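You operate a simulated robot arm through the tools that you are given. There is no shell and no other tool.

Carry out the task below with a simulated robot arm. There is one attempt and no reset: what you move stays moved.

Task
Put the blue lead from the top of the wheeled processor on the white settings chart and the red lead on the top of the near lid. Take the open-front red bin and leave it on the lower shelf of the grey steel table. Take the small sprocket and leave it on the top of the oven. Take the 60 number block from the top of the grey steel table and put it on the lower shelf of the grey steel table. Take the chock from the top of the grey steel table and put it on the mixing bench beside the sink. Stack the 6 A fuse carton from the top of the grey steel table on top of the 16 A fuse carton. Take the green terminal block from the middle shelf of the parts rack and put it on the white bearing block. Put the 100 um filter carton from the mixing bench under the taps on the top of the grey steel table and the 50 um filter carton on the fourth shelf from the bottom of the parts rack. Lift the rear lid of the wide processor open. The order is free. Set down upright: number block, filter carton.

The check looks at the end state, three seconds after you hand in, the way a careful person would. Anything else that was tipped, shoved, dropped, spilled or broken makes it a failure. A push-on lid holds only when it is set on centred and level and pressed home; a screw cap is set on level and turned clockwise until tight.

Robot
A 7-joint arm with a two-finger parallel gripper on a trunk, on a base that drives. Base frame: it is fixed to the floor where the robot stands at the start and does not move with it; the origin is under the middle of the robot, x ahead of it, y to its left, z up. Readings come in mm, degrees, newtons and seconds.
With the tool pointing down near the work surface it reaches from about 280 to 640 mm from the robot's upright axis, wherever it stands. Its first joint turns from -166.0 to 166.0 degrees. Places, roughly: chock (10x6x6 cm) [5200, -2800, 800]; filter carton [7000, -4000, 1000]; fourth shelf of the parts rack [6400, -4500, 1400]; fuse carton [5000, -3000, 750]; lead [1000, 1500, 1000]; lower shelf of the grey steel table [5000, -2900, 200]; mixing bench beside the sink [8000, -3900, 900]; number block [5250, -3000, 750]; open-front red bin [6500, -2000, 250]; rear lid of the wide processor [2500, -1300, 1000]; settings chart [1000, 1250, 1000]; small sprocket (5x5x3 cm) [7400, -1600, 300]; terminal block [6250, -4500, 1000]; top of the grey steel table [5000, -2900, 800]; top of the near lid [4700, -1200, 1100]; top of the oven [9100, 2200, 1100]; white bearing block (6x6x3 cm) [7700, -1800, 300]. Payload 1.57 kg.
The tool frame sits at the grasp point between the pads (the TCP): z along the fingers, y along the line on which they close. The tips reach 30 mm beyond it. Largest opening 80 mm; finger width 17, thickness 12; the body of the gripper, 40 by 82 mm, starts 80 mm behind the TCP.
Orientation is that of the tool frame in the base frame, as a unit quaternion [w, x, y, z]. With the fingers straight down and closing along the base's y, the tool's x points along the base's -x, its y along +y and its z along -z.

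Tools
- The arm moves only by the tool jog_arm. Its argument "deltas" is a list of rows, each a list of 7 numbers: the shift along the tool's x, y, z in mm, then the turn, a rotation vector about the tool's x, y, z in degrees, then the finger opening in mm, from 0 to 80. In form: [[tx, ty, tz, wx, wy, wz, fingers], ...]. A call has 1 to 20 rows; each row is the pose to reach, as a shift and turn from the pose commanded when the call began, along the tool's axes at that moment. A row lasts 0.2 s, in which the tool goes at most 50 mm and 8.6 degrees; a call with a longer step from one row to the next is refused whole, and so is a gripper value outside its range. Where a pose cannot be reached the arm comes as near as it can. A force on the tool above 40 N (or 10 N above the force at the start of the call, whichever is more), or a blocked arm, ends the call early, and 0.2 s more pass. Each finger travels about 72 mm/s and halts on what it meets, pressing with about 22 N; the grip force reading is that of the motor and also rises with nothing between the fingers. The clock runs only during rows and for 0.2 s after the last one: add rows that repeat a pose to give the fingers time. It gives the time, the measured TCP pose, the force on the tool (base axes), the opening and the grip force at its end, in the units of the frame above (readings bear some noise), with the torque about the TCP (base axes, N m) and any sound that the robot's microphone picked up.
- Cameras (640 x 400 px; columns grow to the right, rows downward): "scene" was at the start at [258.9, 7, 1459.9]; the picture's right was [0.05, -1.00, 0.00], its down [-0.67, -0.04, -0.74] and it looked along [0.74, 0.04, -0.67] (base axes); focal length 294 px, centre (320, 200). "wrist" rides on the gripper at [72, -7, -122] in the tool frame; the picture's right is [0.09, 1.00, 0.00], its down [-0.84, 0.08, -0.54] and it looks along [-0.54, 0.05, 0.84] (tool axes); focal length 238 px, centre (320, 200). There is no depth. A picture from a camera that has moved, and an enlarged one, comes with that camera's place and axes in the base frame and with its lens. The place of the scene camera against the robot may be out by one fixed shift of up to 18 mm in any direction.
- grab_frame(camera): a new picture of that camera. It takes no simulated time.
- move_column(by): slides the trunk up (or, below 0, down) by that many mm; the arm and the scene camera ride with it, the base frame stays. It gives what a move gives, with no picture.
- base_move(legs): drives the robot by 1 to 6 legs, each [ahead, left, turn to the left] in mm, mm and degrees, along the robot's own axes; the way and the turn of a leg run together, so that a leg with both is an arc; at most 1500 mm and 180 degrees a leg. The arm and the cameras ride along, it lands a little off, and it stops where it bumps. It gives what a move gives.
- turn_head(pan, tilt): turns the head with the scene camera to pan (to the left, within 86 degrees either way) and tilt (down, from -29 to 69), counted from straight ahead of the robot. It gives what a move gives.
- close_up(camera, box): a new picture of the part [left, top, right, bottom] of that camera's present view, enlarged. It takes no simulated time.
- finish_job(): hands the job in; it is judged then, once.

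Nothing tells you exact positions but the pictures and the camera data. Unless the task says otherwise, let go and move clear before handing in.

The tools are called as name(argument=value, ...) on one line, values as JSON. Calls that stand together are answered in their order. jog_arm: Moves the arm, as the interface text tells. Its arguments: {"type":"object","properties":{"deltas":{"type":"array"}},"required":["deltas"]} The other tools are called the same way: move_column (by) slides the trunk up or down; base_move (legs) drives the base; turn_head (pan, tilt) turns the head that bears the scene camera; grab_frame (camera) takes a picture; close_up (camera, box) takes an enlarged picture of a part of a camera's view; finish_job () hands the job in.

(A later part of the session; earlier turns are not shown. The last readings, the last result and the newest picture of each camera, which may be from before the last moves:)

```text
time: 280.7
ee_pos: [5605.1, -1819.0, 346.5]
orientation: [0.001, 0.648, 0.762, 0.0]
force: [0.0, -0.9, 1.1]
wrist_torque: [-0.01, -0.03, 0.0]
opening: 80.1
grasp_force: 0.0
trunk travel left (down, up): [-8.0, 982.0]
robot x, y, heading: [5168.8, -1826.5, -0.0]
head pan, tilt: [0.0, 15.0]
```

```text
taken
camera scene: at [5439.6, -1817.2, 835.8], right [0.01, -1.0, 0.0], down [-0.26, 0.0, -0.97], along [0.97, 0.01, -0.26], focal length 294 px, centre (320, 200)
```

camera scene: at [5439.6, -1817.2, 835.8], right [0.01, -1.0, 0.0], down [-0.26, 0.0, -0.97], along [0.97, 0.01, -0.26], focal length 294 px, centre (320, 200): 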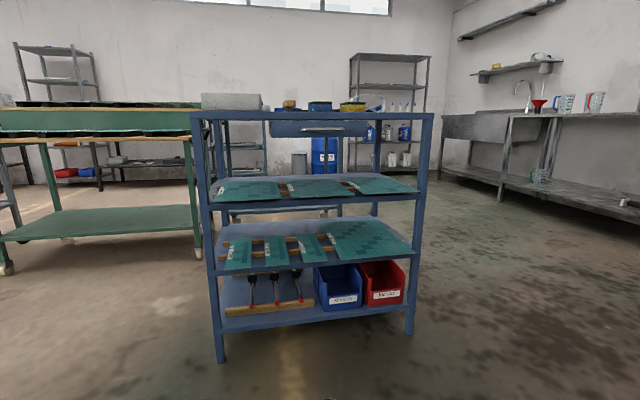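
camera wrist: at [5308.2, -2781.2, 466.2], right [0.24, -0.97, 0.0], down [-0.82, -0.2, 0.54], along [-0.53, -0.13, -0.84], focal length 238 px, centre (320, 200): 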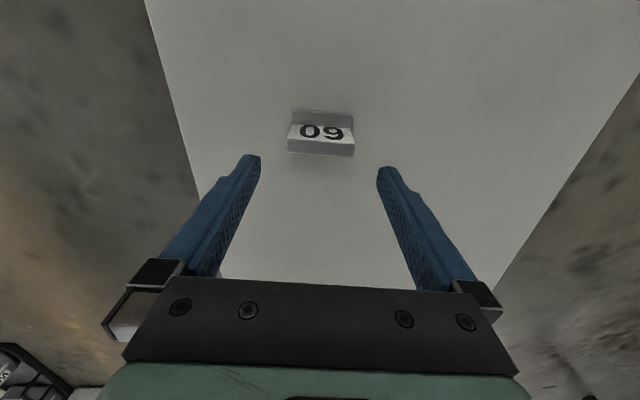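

The red bin stands on the trolley's lowest shelf beside a blue bin, open front facing me. I'll drive closer and square up with it (trolley is turned about 10.7°).

base_move(legs=[[400, -330, 0], [0, 0, 10.7]])

turn_head(pan=0, tilt=35)

grab_frame(camera="scene")

close_up(camera="scene", box=[220, 100, 460, 250])

```text
time: 284.5
ee_pos: [5999.6, -2061.8, 345.6]
orientation: [0.0, 0.573, 0.82, 0.001]
force: [-0.4, -0.8, -0.8]
wrist_torque: [0.0, 0.03, 0.03]
opening: 79.9
grasp_force: 0.1
trunk travel left (down, up): [-8.0, 982.0]
robot x, y, heading: [5576.1, -2147.3, 11.1]
head pan, tilt: [0.0, 15.0]
```

```text
time: 285.3
ee_pos: [5999.8, -2061.1, 345.7]
orientation: [0.0, 0.573, 0.819, 0.0]
force: [0.3, 0.4, -0.4]
wrist_torque: [-0.02, 0.01, -0.01]
opening: 79.9
grasp_force: 0.1
trunk travel left (down, up): [-8.0, 982.0]
robot x, y, heading: [5572.2, -2142.7, 11.2]
head pan, tilt: [0.0, 35.0]
```

```text
taken
camera scene: at [5833.1, -2092.8, 803.9], right [0.19, -0.98, 0.0], down [-0.56, -0.11, -0.82], along [0.8, 0.16, -0.57], focal length 294 px, centre (320, 200)
```

scene: 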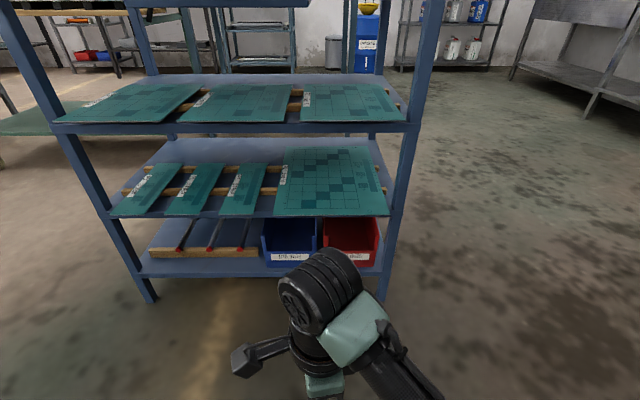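

```text
2.67 times, centred on (340, 175) of scene
camera zoom: at [5833.1, -2092.8, 803.9], right [0.19, -0.98, 0.0], down [-0.56, -0.11, -0.82], along [0.8, 0.16, -0.57], focal length 784 px, centre (267, 267)
```

zoom: 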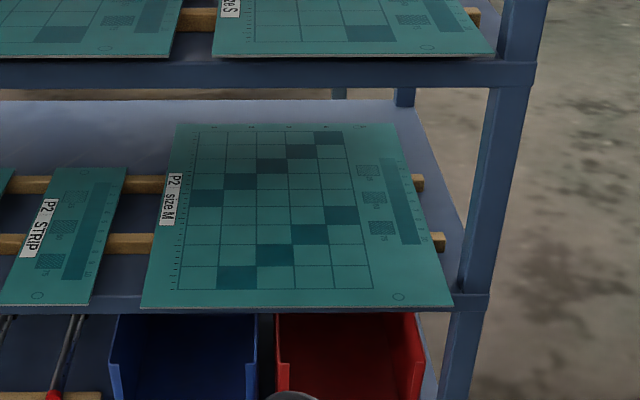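

I'll bring the gripper level, pointing at the red bin, to view it with the wrist camera.

jog_arm(deltas=[[-8.3, 13.5, 6.1, -4.47, -5.23, -4.47, 80], [-16.6, 27.1, 12.3, -8.94, -10.46, -8.94, 80], [-24.9, 40.6, 18.4, -13.4, -15.7, -13.4, 80], [-33.1, 54.2, 24.6, -17.9, -20.9, -17.9, 80], [-41.4, 67.7, 30.7, -22.4, -26.1, -22.4, 80], [-49.7, 81.3, 36.9, -26.8, -31.4, -26.8, 80], [-58, 94.8, 43, -31.3, -36.6, -31.3, 80], [-66.3, 108.3, 49.1, -35.8, -41.8, -35.8, 80], [-74.6, 121.9, 55.3, -40.2, -47.1, -40.2, 80], [-82.9, 135.4, 61.4, -44.7, -52.3, -44.7, 80], [-91.1, 149, 67.6, -49.2, -57.5, -49.2, 80], [-99.4, 162.5, 73.7, -53.7, -62.7, -53.7, 80], [-107.7, 176.1, 79.9, -58.1, -68, -58.1, 80], [-116, 189.6, 86, -62.6, -73.2, -62.6, 80], [-116, 189.6, 86, -62.6, -73.2, -62.6, 80]])

grab_frame(camera="wrist")

grab_frame(camera="scene")

```text
time: 288.5
ee_pos: [6217.5, -2105.8, 260.3]
orientation: [0.703, -0.069, 0.704, 0.069]
force: [0.4, 0.4, 0.1]
wrist_torque: [-0.03, 0.01, 0.06]
opening: 79.9
grasp_force: 0.1
trunk travel left (down, up): [-8.0, 982.0]
robot x, y, heading: [5573.6, -2146.6, 11.3]
head pan, tilt: [0.0, 35.0]
```

```text
taken
camera wrist: at [6099.9, -2137.1, 186.4], right [-0.19, 0.98, -0.09], down [-0.55, -0.03, 0.84], along [0.82, 0.21, 0.54], focal length 238 px, centre (320, 200)
```

wrist: 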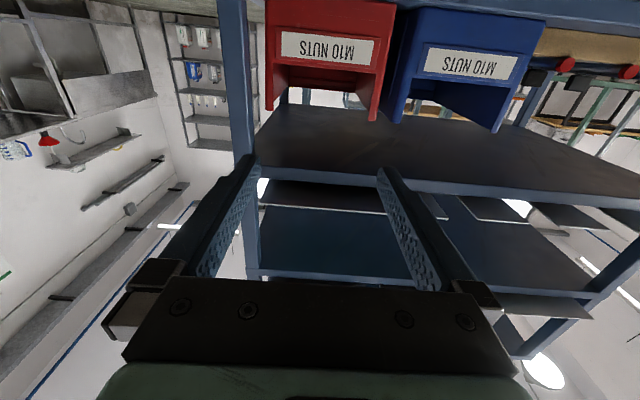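

```text
taken
camera scene: at [5833.0, -2092.8, 803.8], right [0.19, -0.98, 0.0], down [-0.56, -0.11, -0.82], along [0.8, 0.16, -0.57], focal length 294 px, centre (320, 200)
```

scene: 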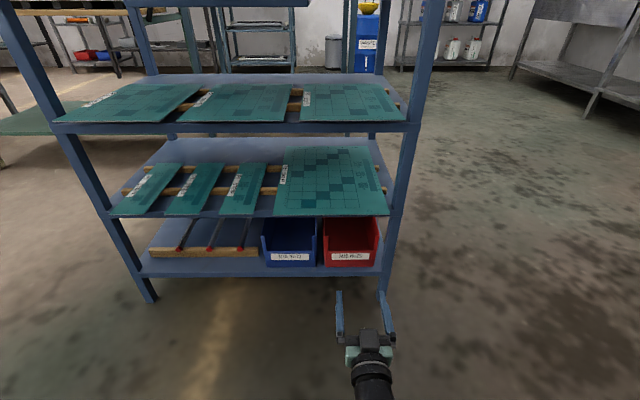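

The bin is an empty open-front bin with a low front lip; its walls sit under the shelf above. Plan: hook the lip from inside, pull the bin out ~80 mm, then grip the lip from above. First another viewpoint to triangulate.

jog_arm(deltas=[[30, 0, 0, 0, 0, 0, 60], [60, 0, 0, 0, 0, 0, 40], [70, 0, 30, 0, 0, 0, 0], [70, 0, 50, 0, 0, 0, 0], [70, 0, 50, 0, 0, 0, 0]])

grab_frame(camera="wrist")

```text
time: 289.7
ee_pos: [6267.6, -2096.1, 195.4]
orientation: [0.704, -0.067, 0.704, 0.067]
force: [0.3, 0.0, 0.3]
wrist_torque: [-0.01, 0.02, 0.04]
opening: 0.0
grasp_force: 21.3
out of reach, approached as far as the arm can: row 4, 5
trunk travel left (down, up): [-8.0, 982.0]
robot x, y, heading: [5573.1, -2147.2, 11.2]
head pan, tilt: [0.0, 35.0]
```

```text
taken
camera wrist: at [6148.8, -2125.7, 122.0], right [-0.19, 0.98, -0.09], down [-0.55, -0.03, 0.84], along [0.81, 0.21, 0.54], focal length 238 px, centre (320, 200)
```

wrist: 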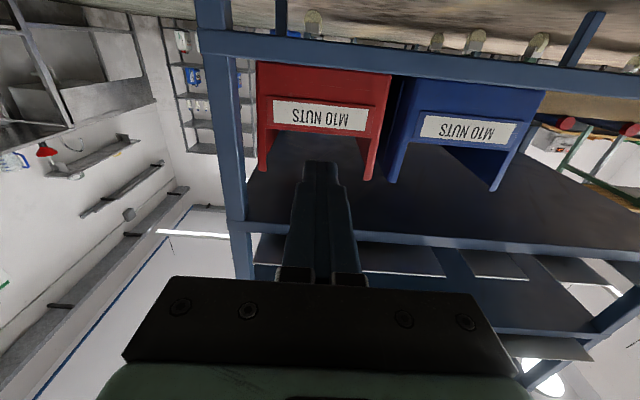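

jog_arm(deltas=[[0, 0, -20, 0, 0, 0, 0], [-10, 0, -50, 0, 0, 0, 0], [-30, 0, -80, 0, 0, 0, 0]])

```text
time: 290.5
ee_pos: [6187.5, -2109.4, 224.3]
orientation: [0.704, -0.069, 0.704, 0.069]
force: [-0.9, 0.4, -0.4]
wrist_torque: [0.04, 0.03, -0.03]
opening: 0.0
grasp_force: 21.9
trunk travel left (down, up): [-8.0, 982.0]
robot x, y, heading: [5573.9, -2147.2, 11.1]
head pan, tilt: [0.0, 35.0]
```

jog_arm(deltas=[[-17.7, 0, -26.5, 0, 7.5, 0, 0], [-35.3, 0, -53, 0, 15, 0, 0], [-53, 0, -79.5, 0, 22.5, 0, 0], [-70.7, 0, -106, 0, 30, 0, 0], [-88.3, 0, -132.5, 0, 37.5, 0, 0], [-106, 0, -159, 0, 45, 0, 0], [-106, 0, -159, 0, 45, 0, 0]])

base_move(legs=[[210, 0, 0]])

grab_frame(camera="wrist")

turn_head(pan=0, tilt=55)

grab_frame(camera="scene")

```text
time: 292.1
ee_pos: [6031.8, -2141.6, 330.1]
orientation: [0.38, -0.09, 0.92, 0.038]
force: [-0.1, -0.9, -0.3]
wrist_torque: [0.0, -0.02, -0.01]
opening: 0.0
grasp_force: 21.8
trunk travel left (down, up): [-8.0, 982.0]
robot x, y, heading: [5571.1, -2144.5, 11.2]
head pan, tilt: [0.0, 35.0]
```

```text
time: 293.7
ee_pos: [6237.4, -2100.4, 329.3]
orientation: [0.381, -0.089, 0.92, 0.037]
force: [-0.1, 0.0, -0.8]
wrist_torque: [0.0, 0.01, -0.01]
opening: 0.0
grasp_force: 21.0
trunk travel left (down, up): [-8.0, 982.0]
robot x, y, heading: [5780.8, -2105.1, 11.4]
head pan, tilt: [0.0, 35.0]
```

```text
taken
camera wrist: at [6103.5, -2134.1, 364.5], right [-0.26, 0.96, -0.06], down [0.19, 0.12, 0.97], along [0.95, 0.24, -0.21], focal length 238 px, centre (320, 200)
```

wrist: 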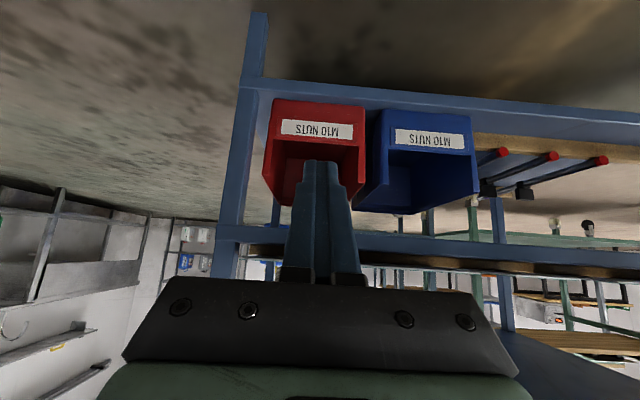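

```text
time: 294.6
ee_pos: [6236.5, -2100.7, 330.4]
orientation: [0.381, -0.089, 0.919, 0.037]
force: [-0.5, -0.1, 0.1]
wrist_torque: [-0.01, 0.02, 0.02]
opening: 0.3
grasp_force: 21.3
trunk travel left (down, up): [-8.0, 982.0]
robot x, y, heading: [5779.7, -2104.0, 11.3]
head pan, tilt: [0.0, 55.0]
```

```text
taken
camera scene: at [6022.3, -2055.1, 775.7], right [0.2, -0.98, 0.0], down [-0.8, -0.16, -0.57], along [0.56, 0.11, -0.82], focal length 294 px, centre (320, 200)
```

scene: 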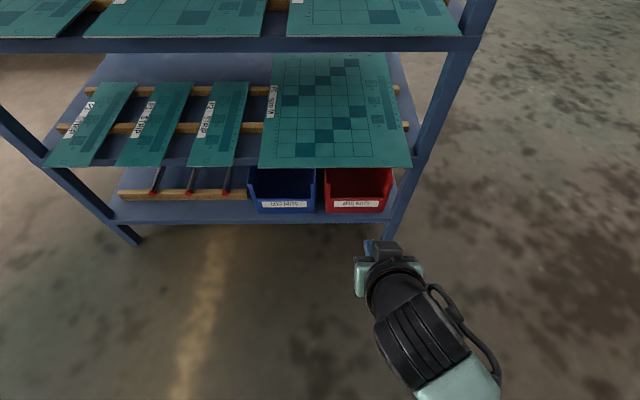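

jog_arm(deltas=[[-6, -1, 46, 0, 0, 0, 0], [-13, -2, 92, 0, 0, 0, 0], [-19.1, -2, 137.9, 0, 0, 0, 0], [-19.1, -2, 137.9, 0, 0, 0, 0]])

grab_frame(camera="wrist")

close_up(camera="scene", box=[230, 110, 470, 310])

```text
time: 295.6
ee_pos: [6346.0, -2080.2, 245.6]
orientation: [0.381, -0.09, 0.92, 0.037]
force: [-0.1, -0.2, -0.3]
wrist_torque: [0.02, 0.02, -0.02]
opening: 0.1
grasp_force: 20.9
trunk travel left (down, up): [-8.0, 982.0]
robot x, y, heading: [5780.5, -2104.7, 11.3]
head pan, tilt: [0.0, 55.0]
```

```text
taken
camera wrist: at [6213.7, -2114.2, 280.3], right [-0.26, 0.96, -0.06], down [0.19, 0.12, 0.97], along [0.95, 0.24, -0.21], focal length 238 px, centre (320, 200)
```

wrist: 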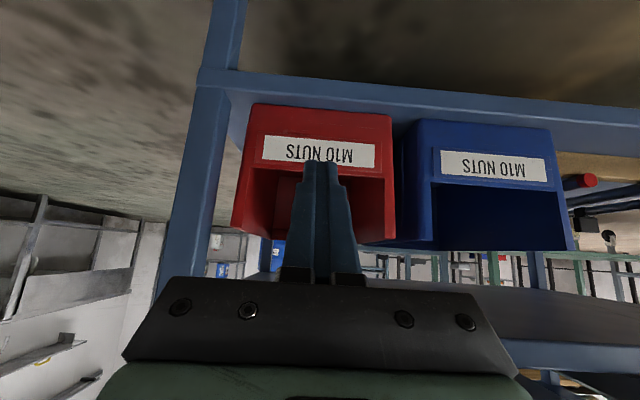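

```text
2.00 times, centred on (350, 210) of scene
camera zoom: at [6022.3, -2055.1, 775.6], right [0.2, -0.98, 0.0], down [-0.8, -0.16, -0.57], along [0.56, 0.11, -0.82], focal length 588 px, centre (260, 180)
```

zoom: 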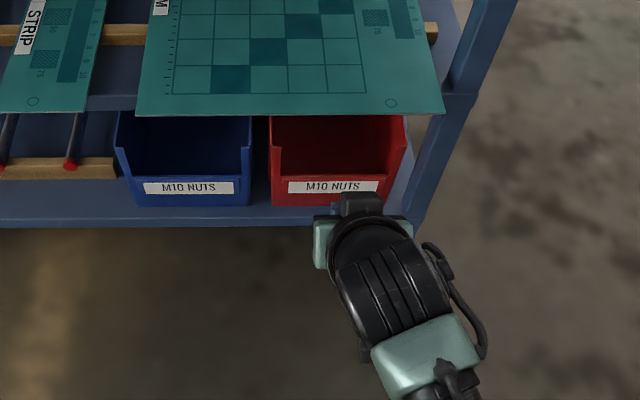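

jog_arm(deltas=[[-22, 0, 17, 0, 0, 0, 0], [-43, 0, 38, 0, 0, 0, 0], [-64.6, 0, 58.4, 0, 0, 0, 0], [-64.6, 0, 58.4, 0, 0, 0, 0]])

grab_frame(camera="wrist")

close_up(camera="scene", box=[230, 110, 470, 310])

```text
time: 296.6
ee_pos: [6431.3, -2064.4, 249.8]
orientation: [0.381, -0.09, 0.92, 0.038]
force: [0.0, -1.2, -0.2]
wrist_torque: [-0.03, 0.01, 0.04]
opening: 0.0
grasp_force: 20.8
trunk travel left (down, up): [-8.0, 982.0]
robot x, y, heading: [5777.6, -2108.0, 11.3]
head pan, tilt: [0.0, 55.0]
```

```text
taken
camera wrist: at [6298.3, -2097.7, 285.1], right [-0.26, 0.96, -0.06], down [0.19, 0.12, 0.97], along [0.95, 0.24, -0.21], focal length 238 px, centre (320, 200)
```

wrist: 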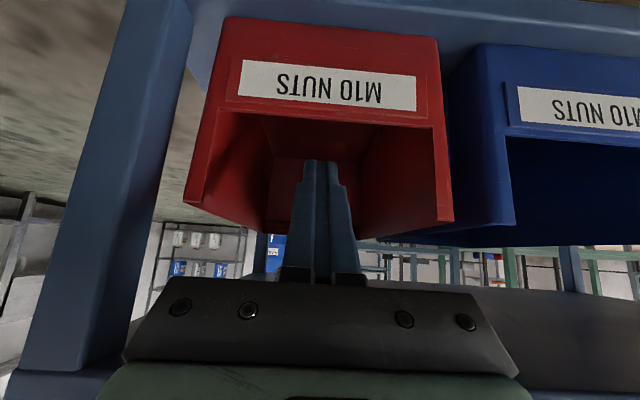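

```text
2.00 times, centred on (350, 210) of scene
camera zoom: at [6022.3, -2055.1, 775.6], right [0.2, -0.98, 0.0], down [-0.8, -0.16, -0.57], along [0.56, 0.11, -0.82], focal length 588 px, centre (260, 180)
```

zoom: 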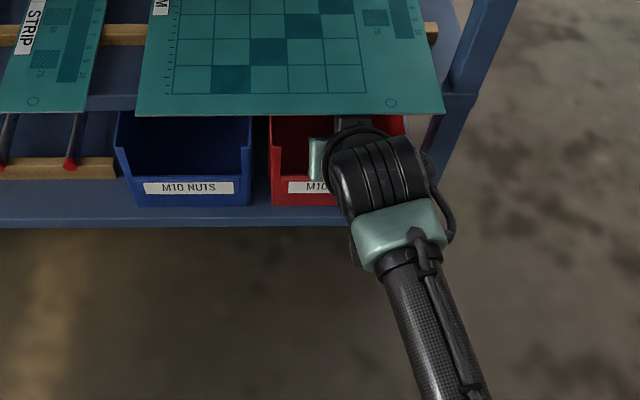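

jog_arm(deltas=[[12, 0, 12, 0, 0, 0, 0], [24.7, 0, 24.7, 0, 0, 0, 0], [24.7, 0, 24.7, 0, 0, 0, 0]])

grab_frame(camera="wrist")

```text
time: 297.4
ee_pos: [6431.2, -2064.5, 215.6]
orientation: [0.381, -0.09, 0.919, 0.037]
force: [0.4, 0.1, -0.4]
wrist_torque: [-0.01, 0.03, -0.01]
opening: 0.1
grasp_force: 21.1
trunk travel left (down, up): [-8.0, 982.0]
robot x, y, heading: [5779.4, -2110.0, 11.2]
head pan, tilt: [0.0, 55.0]
```

```text
taken
camera wrist: at [6297.9, -2098.1, 250.0], right [-0.26, 0.96, -0.06], down [0.19, 0.12, 0.97], along [0.95, 0.24, -0.21], focal length 238 px, centre (320, 200)
```

wrist: 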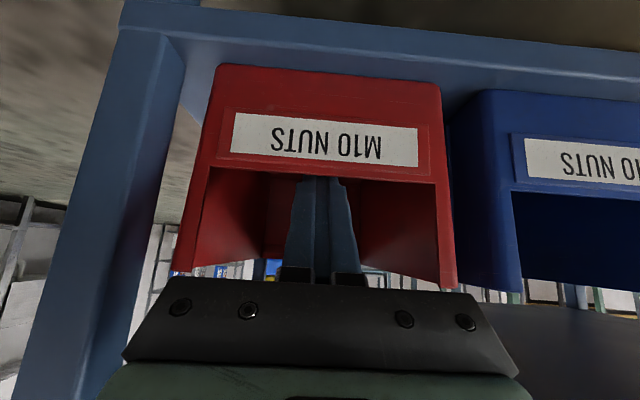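

The fingertips are behind the lip. Pulling back gently.

jog_arm(deltas=[[5, 0, -5, 0, 0, 0, 0], [10, 0, -10, 0, 0, 0, 0], [16, 0, -16, 0, 0, 0, 0], [22, 0, -22, 0, 0, 0, 0], [28, 0, -28, 0, 0, 0, 0]])

grab_frame(camera="wrist")

close_up(camera="scene", box=[230, 110, 470, 310])

```text
time: 298.6
ee_pos: [6390.3, -2071.3, 217.0]
orientation: [0.381, -0.09, 0.919, 0.037]
force: [2.4, 1.7, 2.5]
wrist_torque: [-0.01, -0.02, -0.01]
opening: 0.1
grasp_force: 21.0
trunk travel left (down, up): [-8.0, 982.0]
robot x, y, heading: [5779.3, -2103.9, 11.1]
head pan, tilt: [0.0, 55.0]
```

```text
taken
camera wrist: at [6258.8, -2105.3, 250.6], right [-0.26, 0.96, -0.06], down [0.19, 0.12, 0.98], along [0.95, 0.24, -0.21], focal length 238 px, centre (320, 200)
```

wrist: 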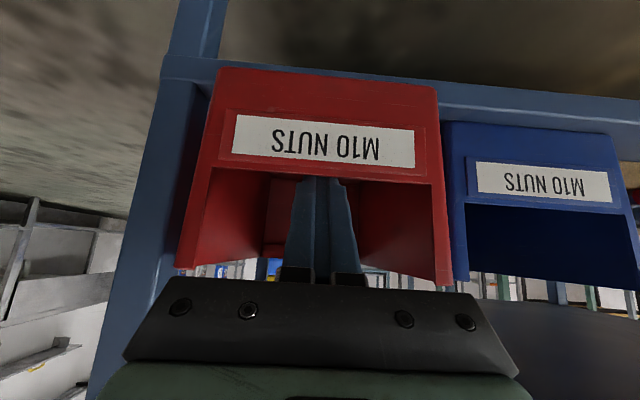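

```text
2.00 times, centred on (350, 210) of scene
camera zoom: at [6022.2, -2055.1, 775.7], right [0.2, -0.98, 0.0], down [-0.8, -0.16, -0.57], along [0.56, 0.11, -0.82], focal length 588 px, centre (260, 180)
```

zoom: 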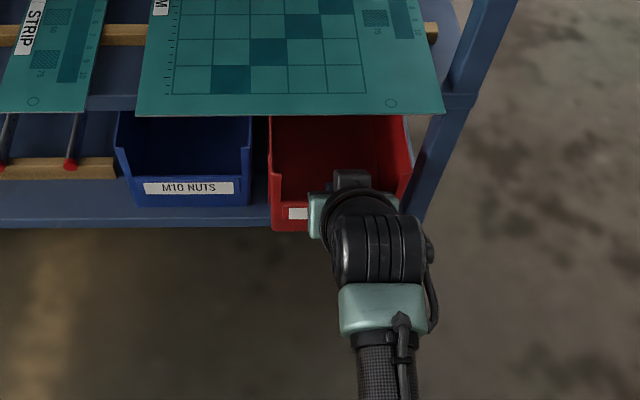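

jog_arm(deltas=[[6, 0, -6, 0, 0, 0, 0], [12, 0, -12, 0, 0, 0, 0], [19, 0, -19, 0, 0, 0, 0], [26, 0, -26, 0, 0, 0, 0], [33, 0, -33, 0, 0, 0, 0]])

grab_frame(camera="wrist")

close_up(camera="scene", box=[230, 110, 470, 310])

```text
time: 299.8
ee_pos: [6345.0, -2081.3, 215.1]
orientation: [0.38, -0.089, 0.92, 0.037]
force: [2.2, 1.7, 0.9]
wrist_torque: [0.01, 0.02, -0.02]
opening: 0.0
grasp_force: 21.5
trunk travel left (down, up): [-8.0, 982.0]
robot x, y, heading: [5775.5, -2102.9, 11.3]
head pan, tilt: [0.0, 55.0]
```

```text
taken
camera wrist: at [6213.2, -2114.5, 249.8], right [-0.26, 0.96, -0.06], down [0.19, 0.12, 0.97], along [0.95, 0.24, -0.21], focal length 238 px, centre (320, 200)
```

wrist: 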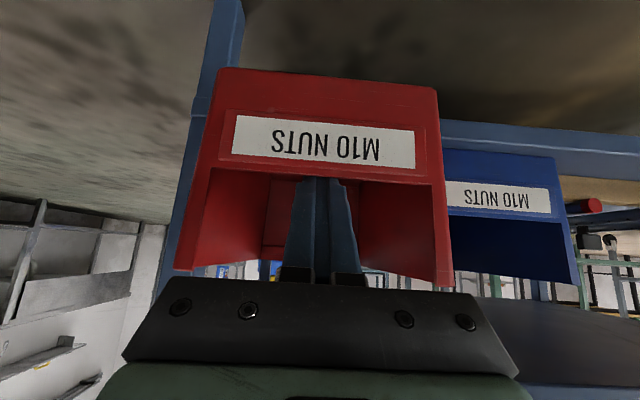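

```text
2.00 times, centred on (350, 210) of scene
camera zoom: at [6022.3, -2055.1, 775.6], right [0.2, -0.98, 0.0], down [-0.8, -0.16, -0.57], along [0.56, 0.11, -0.82], focal length 588 px, centre (260, 180)
```

zoom: 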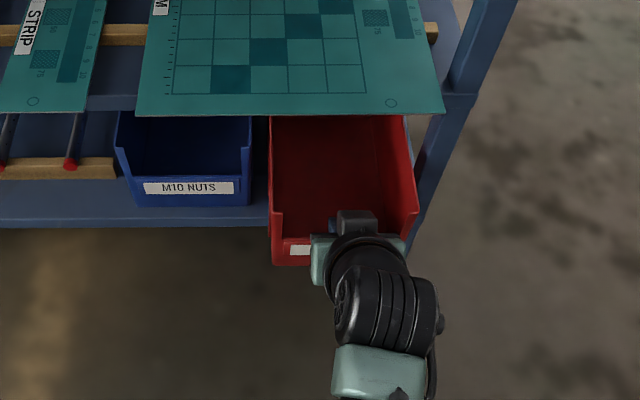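

Bin is out far enough. Unhooking: forward, up, and back.

jog_arm(deltas=[[-5, 0, 5, 0, 0, 0, 0], [-10.6, 0, 10.6, 0, 0, 0, 0], [-31.8, 0, -10.6, 0, 0, 0, 0], [-53, 0, -31.8, 0, 0, 0, 0], [-74.2, 0, -53, 0, 0, 0, 0], [-70, 0, -100, 0, 0, 0, 0], [-66, 0, -140, 0, 0, 0, 0], [-66, 0, -140, 0, 0, 0, 0]])

grab_frame(camera="scene")

grab_frame(camera="wrist")

```text
time: 301.6
ee_pos: [6293.7, -2090.4, 361.1]
orientation: [0.38, -0.09, 0.92, 0.038]
force: [0.2, -0.4, 0.2]
wrist_torque: [0.0, -0.02, -0.03]
opening: 0.4
grasp_force: 21.5
trunk travel left (down, up): [-8.0, 982.0]
robot x, y, heading: [5778.4, -2103.0, 11.0]
head pan, tilt: [0.0, 55.0]
```

```text
taken
camera scene: at [6022.3, -2055.1, 775.6], right [0.2, -0.98, 0.0], down [-0.8, -0.16, -0.57], along [0.56, 0.11, -0.82], focal length 294 px, centre (320, 200)
```

scene: 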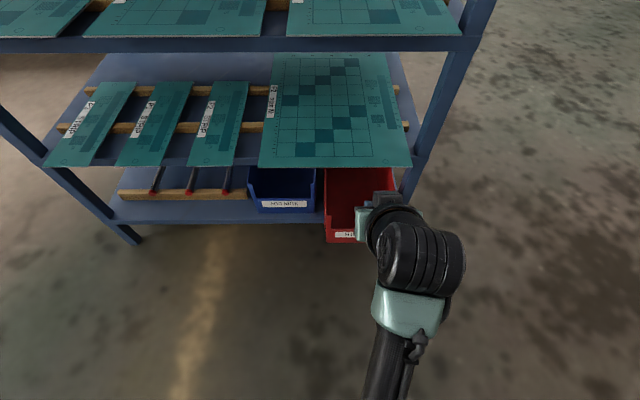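

```text
taken
camera wrist: at [6161.7, -2124.5, 395.1], right [-0.26, 0.96, -0.06], down [0.19, 0.12, 0.97], along [0.95, 0.24, -0.21], focal length 238 px, centre (320, 200)
```

wrist: 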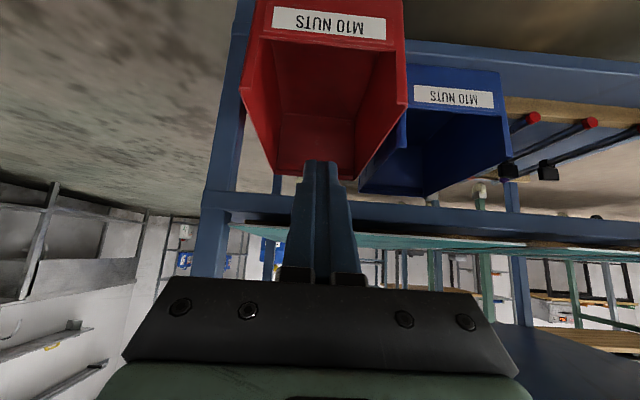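

The bin is about 250 mm deep, so I'll pull it ~45 mm further to allow a side-wall grip from above nearer its centre.

jog_arm(deltas=[[8, 0, 39, 0, 0, 0, 0], [16, 0, 79, 0, 0, 0, 0], [24.4, 0, 118.4, 0, 0, 0, 0], [40, 0, 134, 0, 0, 0, 0], [54.8, 0, 148.8, 0, 0, 0, 0], [54.8, 0, 148.8, 0, 0, 0, 0]])

grab_frame(camera="wrist")

```text
time: 303.0
ee_pos: [6358.7, -2078.3, 216.7]
orientation: [0.381, -0.09, 0.92, 0.037]
force: [-0.8, -0.2, -0.4]
wrist_torque: [-0.04, -0.05, 0.0]
opening: 0.0
grasp_force: 21.5
trunk travel left (down, up): [-8.0, 982.0]
robot x, y, heading: [5779.1, -2103.7, 11.2]
head pan, tilt: [0.0, 55.0]
```

```text
taken
camera wrist: at [6227.2, -2111.2, 250.9], right [-0.26, 0.96, -0.06], down [0.19, 0.12, 0.97], along [0.95, 0.24, -0.21], focal length 238 px, centre (320, 200)
```

wrist: 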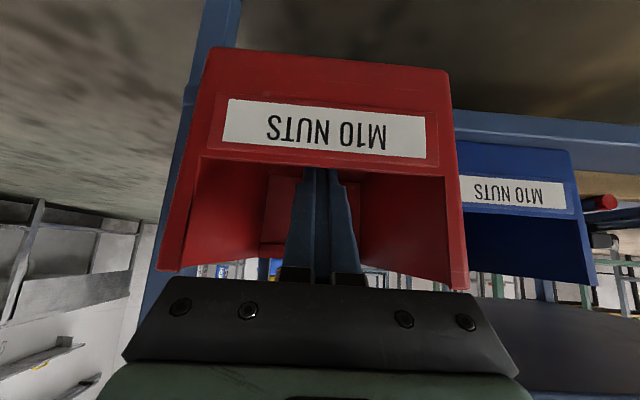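

jog_arm(deltas=[[6, 0, -6, 0, 0, 0, 0], [12, 0, -12, 0, 0, 0, 0], [18, 0, -18, 0, 0, 0, 0], [24, 0, -24, 0, 0, 0, 0], [30, 0, -30, 0, 0, 0, 0], [36, 0, -36, 0, 0, 0, 0], [40, 0, -40, 0, 0, 0, 0]])

grab_frame(camera="wrist")

grab_frame(camera="scene")

```text
time: 304.6
ee_pos: [6305.0, -2089.4, 216.9]
orientation: [0.381, -0.09, 0.92, 0.037]
force: [1.1, 0.5, 1.0]
wrist_torque: [0.04, -0.02, 0.0]
opening: 0.3
grasp_force: 21.5
trunk travel left (down, up): [-8.0, 982.0]
robot x, y, heading: [5781.1, -2105.6, 11.4]
head pan, tilt: [0.0, 55.0]
```

```text
taken
camera wrist: at [6171.6, -2122.9, 251.9], right [-0.26, 0.96, -0.06], down [0.19, 0.12, 0.97], along [0.95, 0.24, -0.21], focal length 238 px, centre (320, 200)
```

wrist: 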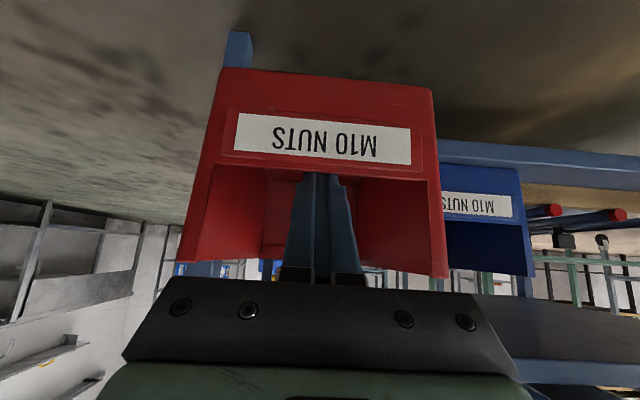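

```text
taken
camera scene: at [6022.3, -2055.1, 775.6], right [0.2, -0.98, 0.0], down [-0.8, -0.16, -0.57], along [0.56, 0.11, -0.82], focal length 294 px, centre (320, 200)
```

scene: 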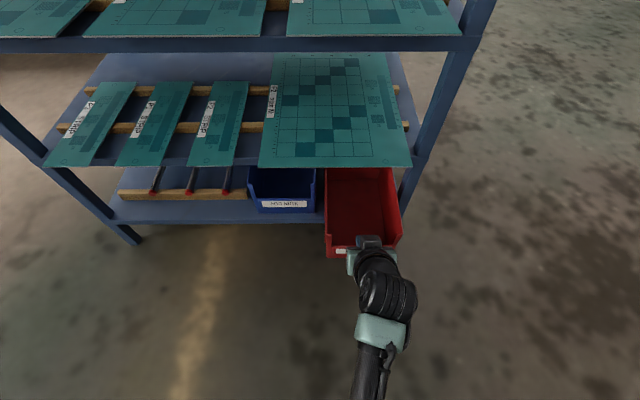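

jog_arm(deltas=[[-5, 0, 5, 0, 0, 0, 0], [-10.6, 0, 10.6, 0, 0, 0, 0], [-34, 0, -13, 0, 0, 0, 0], [-58, 0, -37, 0, 0, 0, 0], [-81.3, 0, -60.1, 0, 0, 0, 0], [-92, 11, -68, 0, 7.5, 0, 20], [-104, 22, -77, 0, 15, 0, 40], [-115, 33, -85, 0, 22.5, 0, 50], [-126, 44, -93, 0, 30, 0, 50], [-137, 55, -102, 0, 37.5, 0, 50], [-148, 66, -110, 0, 45, 0, 50], [-148, 66, -110, 0, 45, 0, 50]])

grab_frame(camera="wrist")

grab_frame(camera="scene")

```text
time: 307.2
ee_pos: [6317.4, -2020.1, 398.3]
orientation: [0.0, -0.097, 0.995, 0.0]
force: [-0.1, 0.4, -1.8]
wrist_torque: [0.01, 0.01, 0.0]
opening: 50.2
grasp_force: 0.1
out of reach, approached as far as the arm can: row 9
trunk travel left (down, up): [-8.0, 982.0]
robot x, y, heading: [5780.1, -2105.1, 11.1]
head pan, tilt: [0.0, 55.0]
```

```text
taken
camera wrist: at [6249.4, -2039.6, 520.6], right [-0.28, 0.96, 0.0], down [0.81, 0.24, 0.54], along [0.52, 0.15, -0.84], focal length 238 px, centre (320, 200)
```

wrist: 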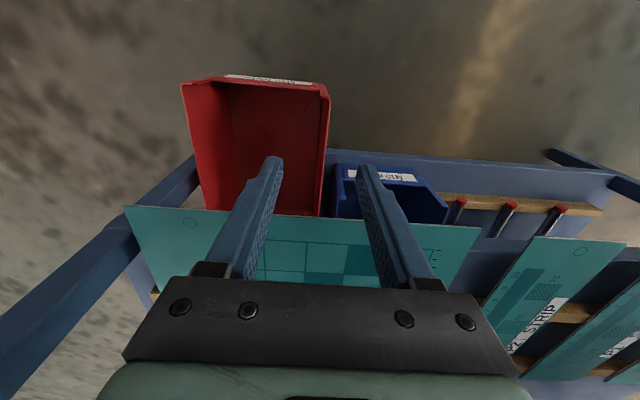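

```text
taken
camera scene: at [6022.3, -2055.1, 775.6], right [0.2, -0.98, 0.0], down [-0.8, -0.16, -0.57], along [0.56, 0.11, -0.82], focal length 294 px, centre (320, 200)
```

scene: 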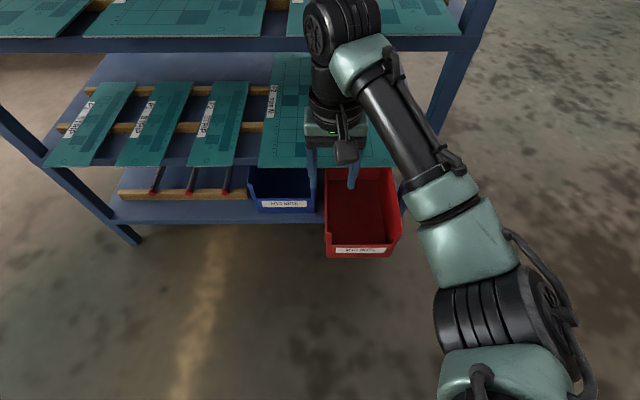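

The side wall can be gripped with the tool pitched 45° (pads stay parallel to the wall), which keeps the hand clear of the overhanging plate. Setting up for that.

jog_arm(deltas=[[0, 1.3, 16, -0.1, -7.5, -0.3, 45], [0, 2.6, 32, -0.2, -15, -0.6, 42], [0, 4, 48, -0.3, -22.5, -0.9, 40], [0, 5.3, 64, -0.4, -30, -1.1, 40], [0, 6.6, 80, -0.5, -37.5, -1.4, 40], [0, 7.9, 95, -0.7, -45, -1.7, 40], [0, 7.9, 95, -0.7, -45, -1.7, 40]])

grab_frame(camera="wrist")

close_up(camera="scene", box=[230, 110, 470, 310])

```text
time: 308.8
ee_pos: [6315.6, -2011.4, 304.0]
orientation: [0.381, -0.104, 0.918, 0.042]
force: [0.8, 0.6, -0.3]
wrist_torque: [-0.01, 0.01, 0.02]
opening: 39.8
grasp_force: 0.0
trunk travel left (down, up): [-8.0, 982.0]
robot x, y, heading: [5779.2, -2103.6, 10.9]
head pan, tilt: [0.0, 55.0]
```

```text
taken
camera wrist: at [6184.3, -2048.6, 339.1], right [-0.29, 0.96, -0.07], down [0.18, 0.12, 0.98], along [0.94, 0.27, -0.21], focal length 238 px, centre (320, 200)
```

wrist: 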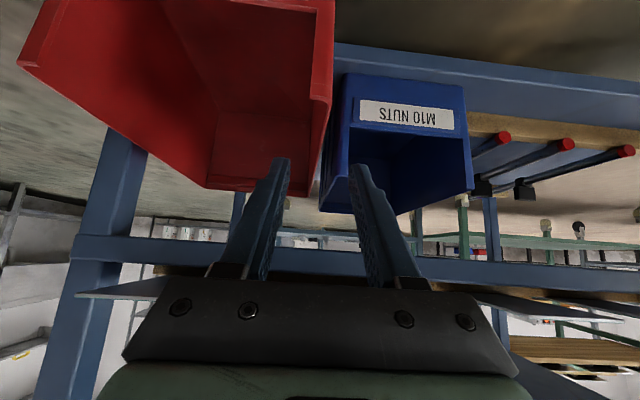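

```text
2.00 times, centred on (350, 210) of scene
camera zoom: at [6022.3, -2055.1, 775.6], right [0.2, -0.98, 0.0], down [-0.8, -0.16, -0.57], along [0.56, 0.11, -0.82], focal length 588 px, centre (260, 180)
```

zoom: 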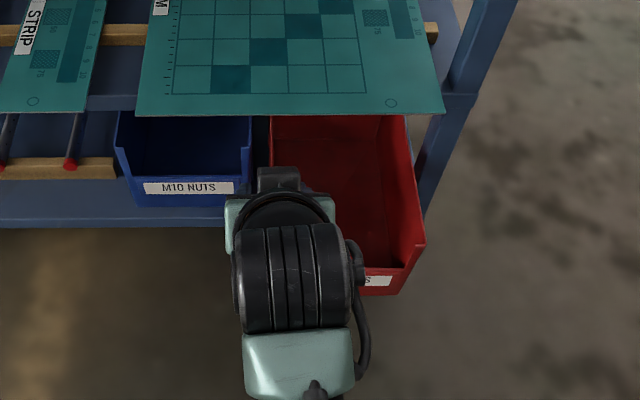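

jog_arm(deltas=[[0, 0, 25, 0, 0, 0, 40], [0, 0, 50, 0, 0, 0, 40], [0, 0, 65, 0, 0, 0, 40], [0, 0, 65, 0, 0, 0, 40]])

grab_frame(camera="wrist")

turn_head(pan=20, tilt=55)

grab_frame(camera="scene")

```text
time: 309.8
ee_pos: [6359.7, -2001.4, 258.2]
orientation: [0.38, -0.104, 0.918, 0.044]
force: [0.1, 0.0, -0.3]
wrist_torque: [0.02, 0.04, -0.03]
opening: 39.8
grasp_force: 0.0
trunk travel left (down, up): [-8.0, 982.0]
robot x, y, heading: [5777.0, -2106.7, 11.2]
head pan, tilt: [0.0, 55.0]
```

```text
taken
camera wrist: at [6229.1, -2038.5, 293.1], right [-0.29, 0.96, -0.06], down [0.19, 0.12, 0.97], along [0.94, 0.27, -0.21], focal length 238 px, centre (320, 200)
```

wrist: 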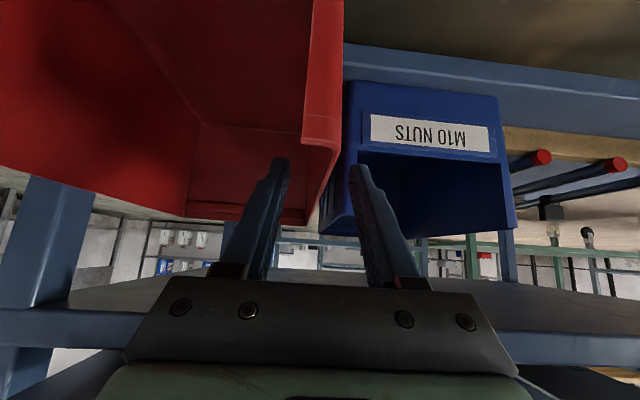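

```text
time: 310.6
ee_pos: [6360.3, -2002.0, 258.4]
orientation: [0.38, -0.104, 0.918, 0.043]
force: [-0.5, -0.8, -0.1]
wrist_torque: [0.0, 0.01, -0.02]
opening: 40.1
grasp_force: 0.0
trunk travel left (down, up): [-8.0, 982.0]
robot x, y, heading: [5779.5, -2104.4, 11.3]
head pan, tilt: [20.0, 55.0]
```

```text
taken
camera scene: at [6013.3, -2031.8, 775.6], right [0.52, -0.86, 0.0], down [-0.7, -0.42, -0.57], along [0.49, 0.3, -0.82], focal length 294 px, centre (320, 200)
```

scene: 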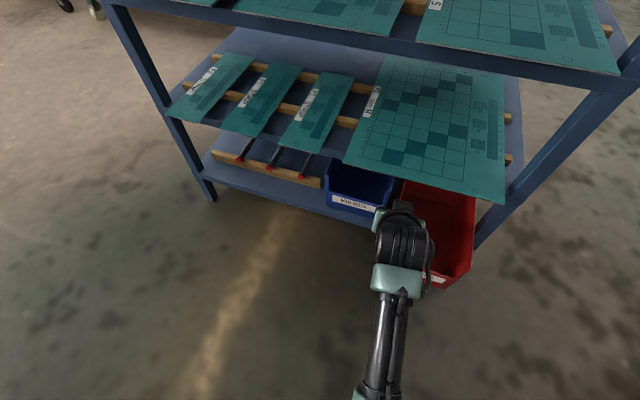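

jog_arm(deltas=[[0, 0, 8, 0, 0, 0, 40], [0, 2, 8, 0, 0, 0, 30], [0, 2, 8, 0, 0, 0, 20], [0, 2, 8, 0, 0, 0, 10], [0, 2, 8, 0, 0, 0, 0], [0, 2, 8, 0, 0, 0, 0]])

grab_frame(camera="wrist")

```text
time: 312.0
ee_pos: [6365.5, -1997.9, 253.2]
orientation: [0.38, -0.104, 0.918, 0.042]
force: [-0.1, -1.8, 1.6]
wrist_torque: [-0.63, -0.1, -0.06]
opening: 3.2
grasp_force: 21.7
trunk travel left (down, up): [-8.0, 982.0]
robot x, y, heading: [5780.3, -2107.7, 11.4]
head pan, tilt: [20.0, 55.0]
```

```text
taken
camera wrist: at [6234.6, -2035.5, 287.7], right [-0.29, 0.96, -0.07], down [0.19, 0.12, 0.97], along [0.94, 0.27, -0.21], focal length 238 px, centre (320, 200)
```

wrist: 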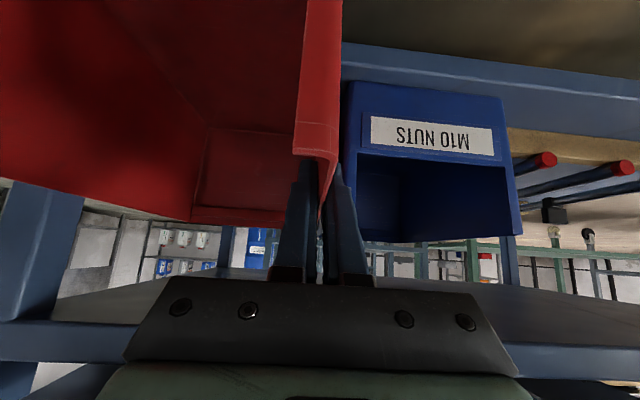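

Wall gripped (3 mm thick). Lifting a little to test.

jog_arm(deltas=[[-4, 0, -4, 0, 0, 0, 0], [-9, 0, -9, 0, 0, 0, 0], [-14, 0, -14, 0, 0, 0, 0], [-14, 0, -14, 0, 0, 0, 0]])

grab_frame(camera="wrist")

grab_frame(camera="scene")

```text
time: 313.0
ee_pos: [6365.5, -1998.0, 272.8]
orientation: [0.379, -0.104, 0.919, 0.043]
force: [-1.2, -0.8, -2.7]
wrist_torque: [0.2, 0.18, 0.0]
opening: 2.9
grasp_force: 21.8
trunk travel left (down, up): [-8.0, 982.0]
robot x, y, heading: [5779.5, -2104.2, 10.9]
head pan, tilt: [20.0, 55.0]
```

```text
taken
camera wrist: at [6234.4, -2035.3, 306.8], right [-0.29, 0.96, -0.06], down [0.19, 0.12, 0.97], along [0.94, 0.27, -0.21], focal length 238 px, centre (320, 200)
```

wrist: 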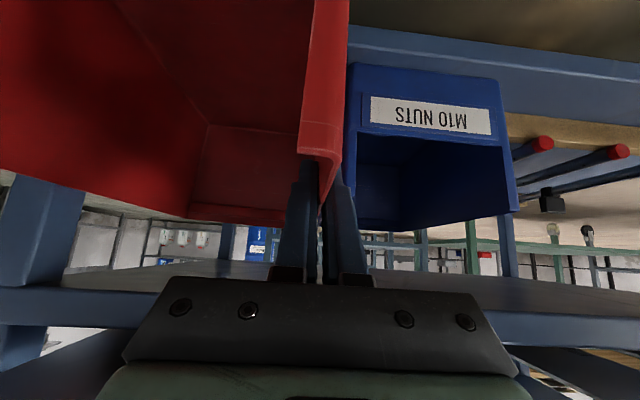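

```text
taken
camera scene: at [6013.4, -2031.8, 775.5], right [0.52, -0.85, 0.0], down [-0.7, -0.42, -0.57], along [0.49, 0.3, -0.82], focal length 294 px, centre (320, 200)
```

scene: 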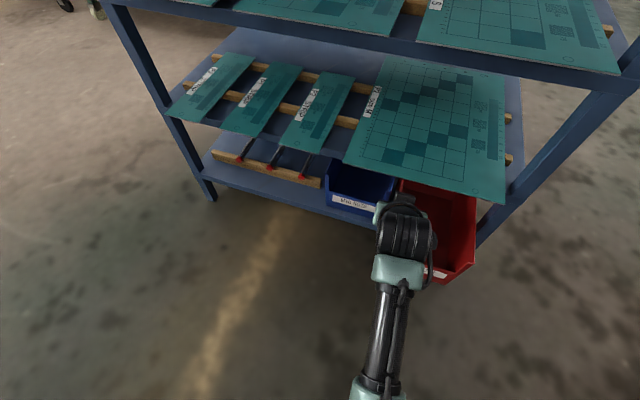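

Holding (≈0.28 kg). Backing the base straight out.

base_move(legs=[[-200, 0, 0]])

grab_frame(camera="wrist")

grab_frame(camera="scene")

```text
time: 314.6
ee_pos: [6170.4, -2035.9, 272.1]
orientation: [0.38, -0.105, 0.918, 0.043]
force: [1.5, -1.2, -3.6]
wrist_torque: [0.19, 0.18, -0.02]
opening: 2.8
grasp_force: 21.9
trunk travel left (down, up): [-8.0, 982.0]
robot x, y, heading: [5583.0, -2144.7, 11.5]
head pan, tilt: [20.0, 55.0]
```

```text
taken
camera wrist: at [6038.4, -2074.2, 306.8], right [-0.29, 0.96, -0.06], down [0.19, 0.12, 0.97], along [0.94, 0.27, -0.21], focal length 238 px, centre (320, 200)
```

wrist: 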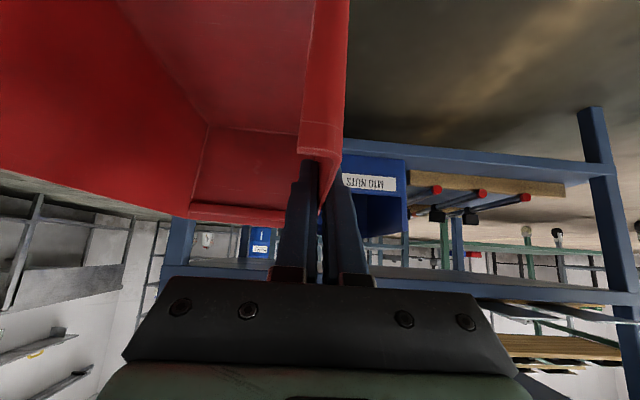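

```text
taken
camera scene: at [5817.3, -2070.7, 775.5], right [0.52, -0.85, 0.0], down [-0.7, -0.43, -0.57], along [0.49, 0.3, -0.82], focal length 294 px, centre (320, 200)
```

scene: 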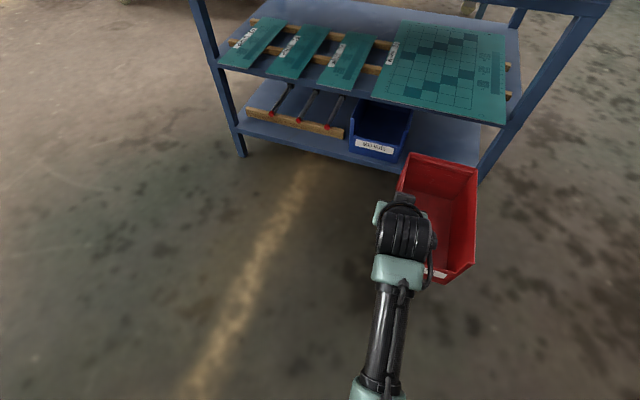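

The bin hangs level. Raising it, moving to open floor, turning toward the grey table.

jog_arm(deltas=[[-14, 0, -14, 0, 0, 0, 0], [-28, 0, -28, 0, 0, 0, 0], [-42, 0, -42, 0, 0, 0, 0], [-56, 0, -56, 0, 0, 0, 0], [-70, 0, -70, 0, 0, 0, 0], [-80, 0, -80, 0, 0, 0, 0]])

base_move(legs=[[-100, 450, 0], [0, 0, -113.5]])

turn_head(pan=0, tilt=35)

grab_frame(camera="scene")

```text
time: 316.0
ee_pos: [6171.2, -2036.0, 385.8]
orientation: [0.38, -0.104, 0.918, 0.044]
force: [0.2, 0.0, -3.7]
wrist_torque: [0.24, 0.21, -0.01]
opening: 2.8
grasp_force: 21.9
trunk travel left (down, up): [-8.0, 982.0]
robot x, y, heading: [5577.9, -2144.4, 11.4]
head pan, tilt: [20.0, 55.0]
```

```text
time: 323.5
ee_pos: [5259.5, -2297.7, 385.6]
orientation: [0.244, 0.711, 0.591, -0.293]
force: [-0.1, 0.3, -2.6]
wrist_torque: [0.13, -0.24, -0.01]
opening: 3.0
grasp_force: 21.9
trunk travel left (down, up): [-8.0, 982.0]
robot x, y, heading: [5392.7, -1717.3, -102.1]
head pan, tilt: [20.0, 55.0]
```

```text
time: 324.4
ee_pos: [5258.5, -2297.8, 386.3]
orientation: [0.244, 0.711, 0.591, -0.293]
force: [0.6, -0.6, -4.1]
wrist_torque: [0.11, -0.25, -0.02]
opening: 3.0
grasp_force: 22.0
trunk travel left (down, up): [-8.0, 982.0]
robot x, y, heading: [5396.1, -1714.9, -102.1]
head pan, tilt: [0.0, 35.0]
```

```text
taken
camera scene: at [5345.8, -1966.3, 803.7], right [-0.98, 0.21, 0.0], down [0.12, 0.56, -0.82], along [-0.17, -0.8, -0.57], focal length 294 px, centre (320, 200)
```

scene: 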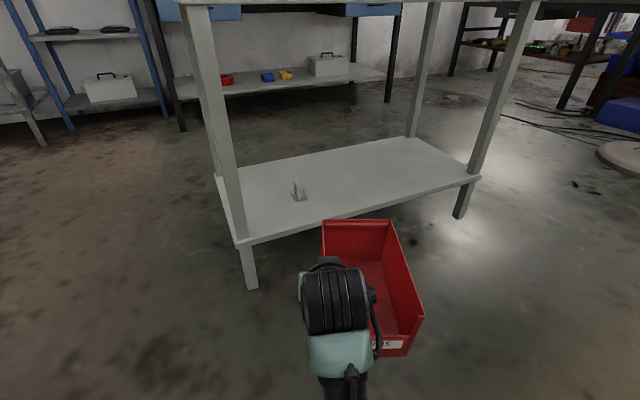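

base_move(legs=[[0, -124, 0], [400, 0, 0]])

grab_frame(camera="scene")

```text
time: 327.7
ee_pos: [5054.3, -2658.0, 386.8]
orientation: [0.244, 0.711, 0.591, -0.293]
force: [-1.4, -0.7, -2.6]
wrist_torque: [0.12, -0.25, 0.0]
opening: 3.0
grasp_force: 22.0
trunk travel left (down, up): [-8.0, 982.0]
robot x, y, heading: [5186.1, -2078.9, -102.4]
head pan, tilt: [0.0, 35.0]
```

```text
taken
camera scene: at [5141.0, -2326.6, 803.8], right [-0.98, 0.21, 0.0], down [0.12, 0.56, -0.82], along [-0.17, -0.8, -0.57], focal length 294 px, centre (320, 200)
```

scene: 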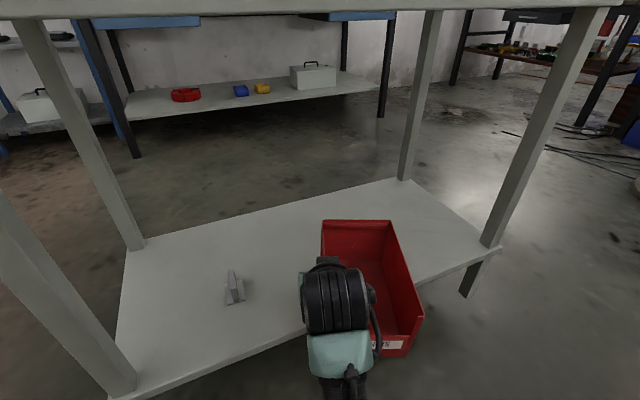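

base_move(legs=[[180, 0, 0]])

grab_frame(camera="scene")

grab_frame(camera="wrist")

```text
time: 329.2
ee_pos: [5016.9, -2831.5, 385.1]
orientation: [0.245, 0.711, 0.591, -0.293]
force: [0.4, 0.9, -3.6]
wrist_torque: [0.1, -0.27, 0.0]
opening: 3.0
grasp_force: 22.1
trunk travel left (down, up): [-8.0, 982.0]
robot x, y, heading: [5149.6, -2249.5, -102.1]
head pan, tilt: [0.0, 35.0]
```

```text
taken
camera scene: at [5103.6, -2499.8, 803.8], right [-0.98, 0.21, 0.0], down [0.12, 0.56, -0.82], along [-0.17, -0.8, -0.57], focal length 294 px, centre (320, 200)
```

scene: 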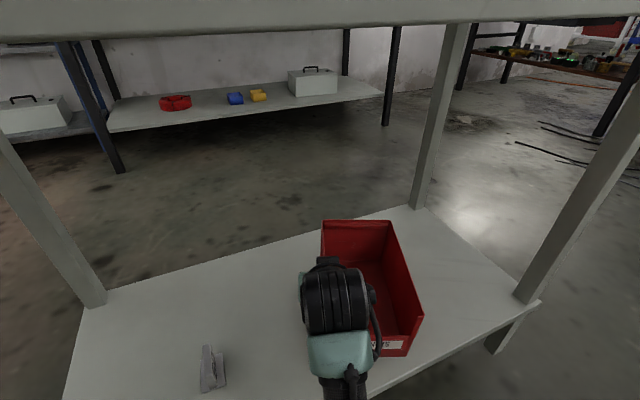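

```text
taken
camera wrist: at [5036.1, -2696.2, 420.4], right [0.99, -0.12, -0.06], down [0.04, -0.22, 0.97], along [-0.13, -0.97, -0.21], focal length 238 px, centre (320, 200)
```

wrist: 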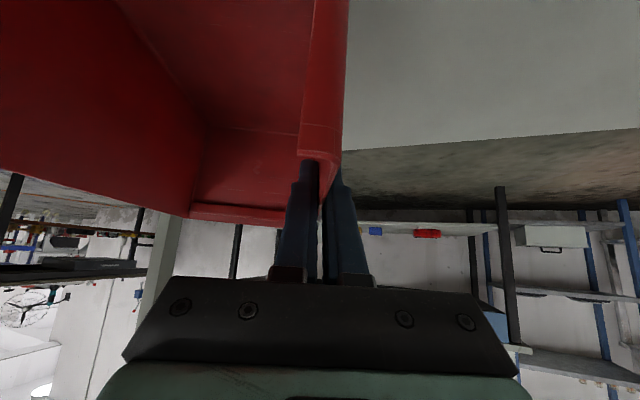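

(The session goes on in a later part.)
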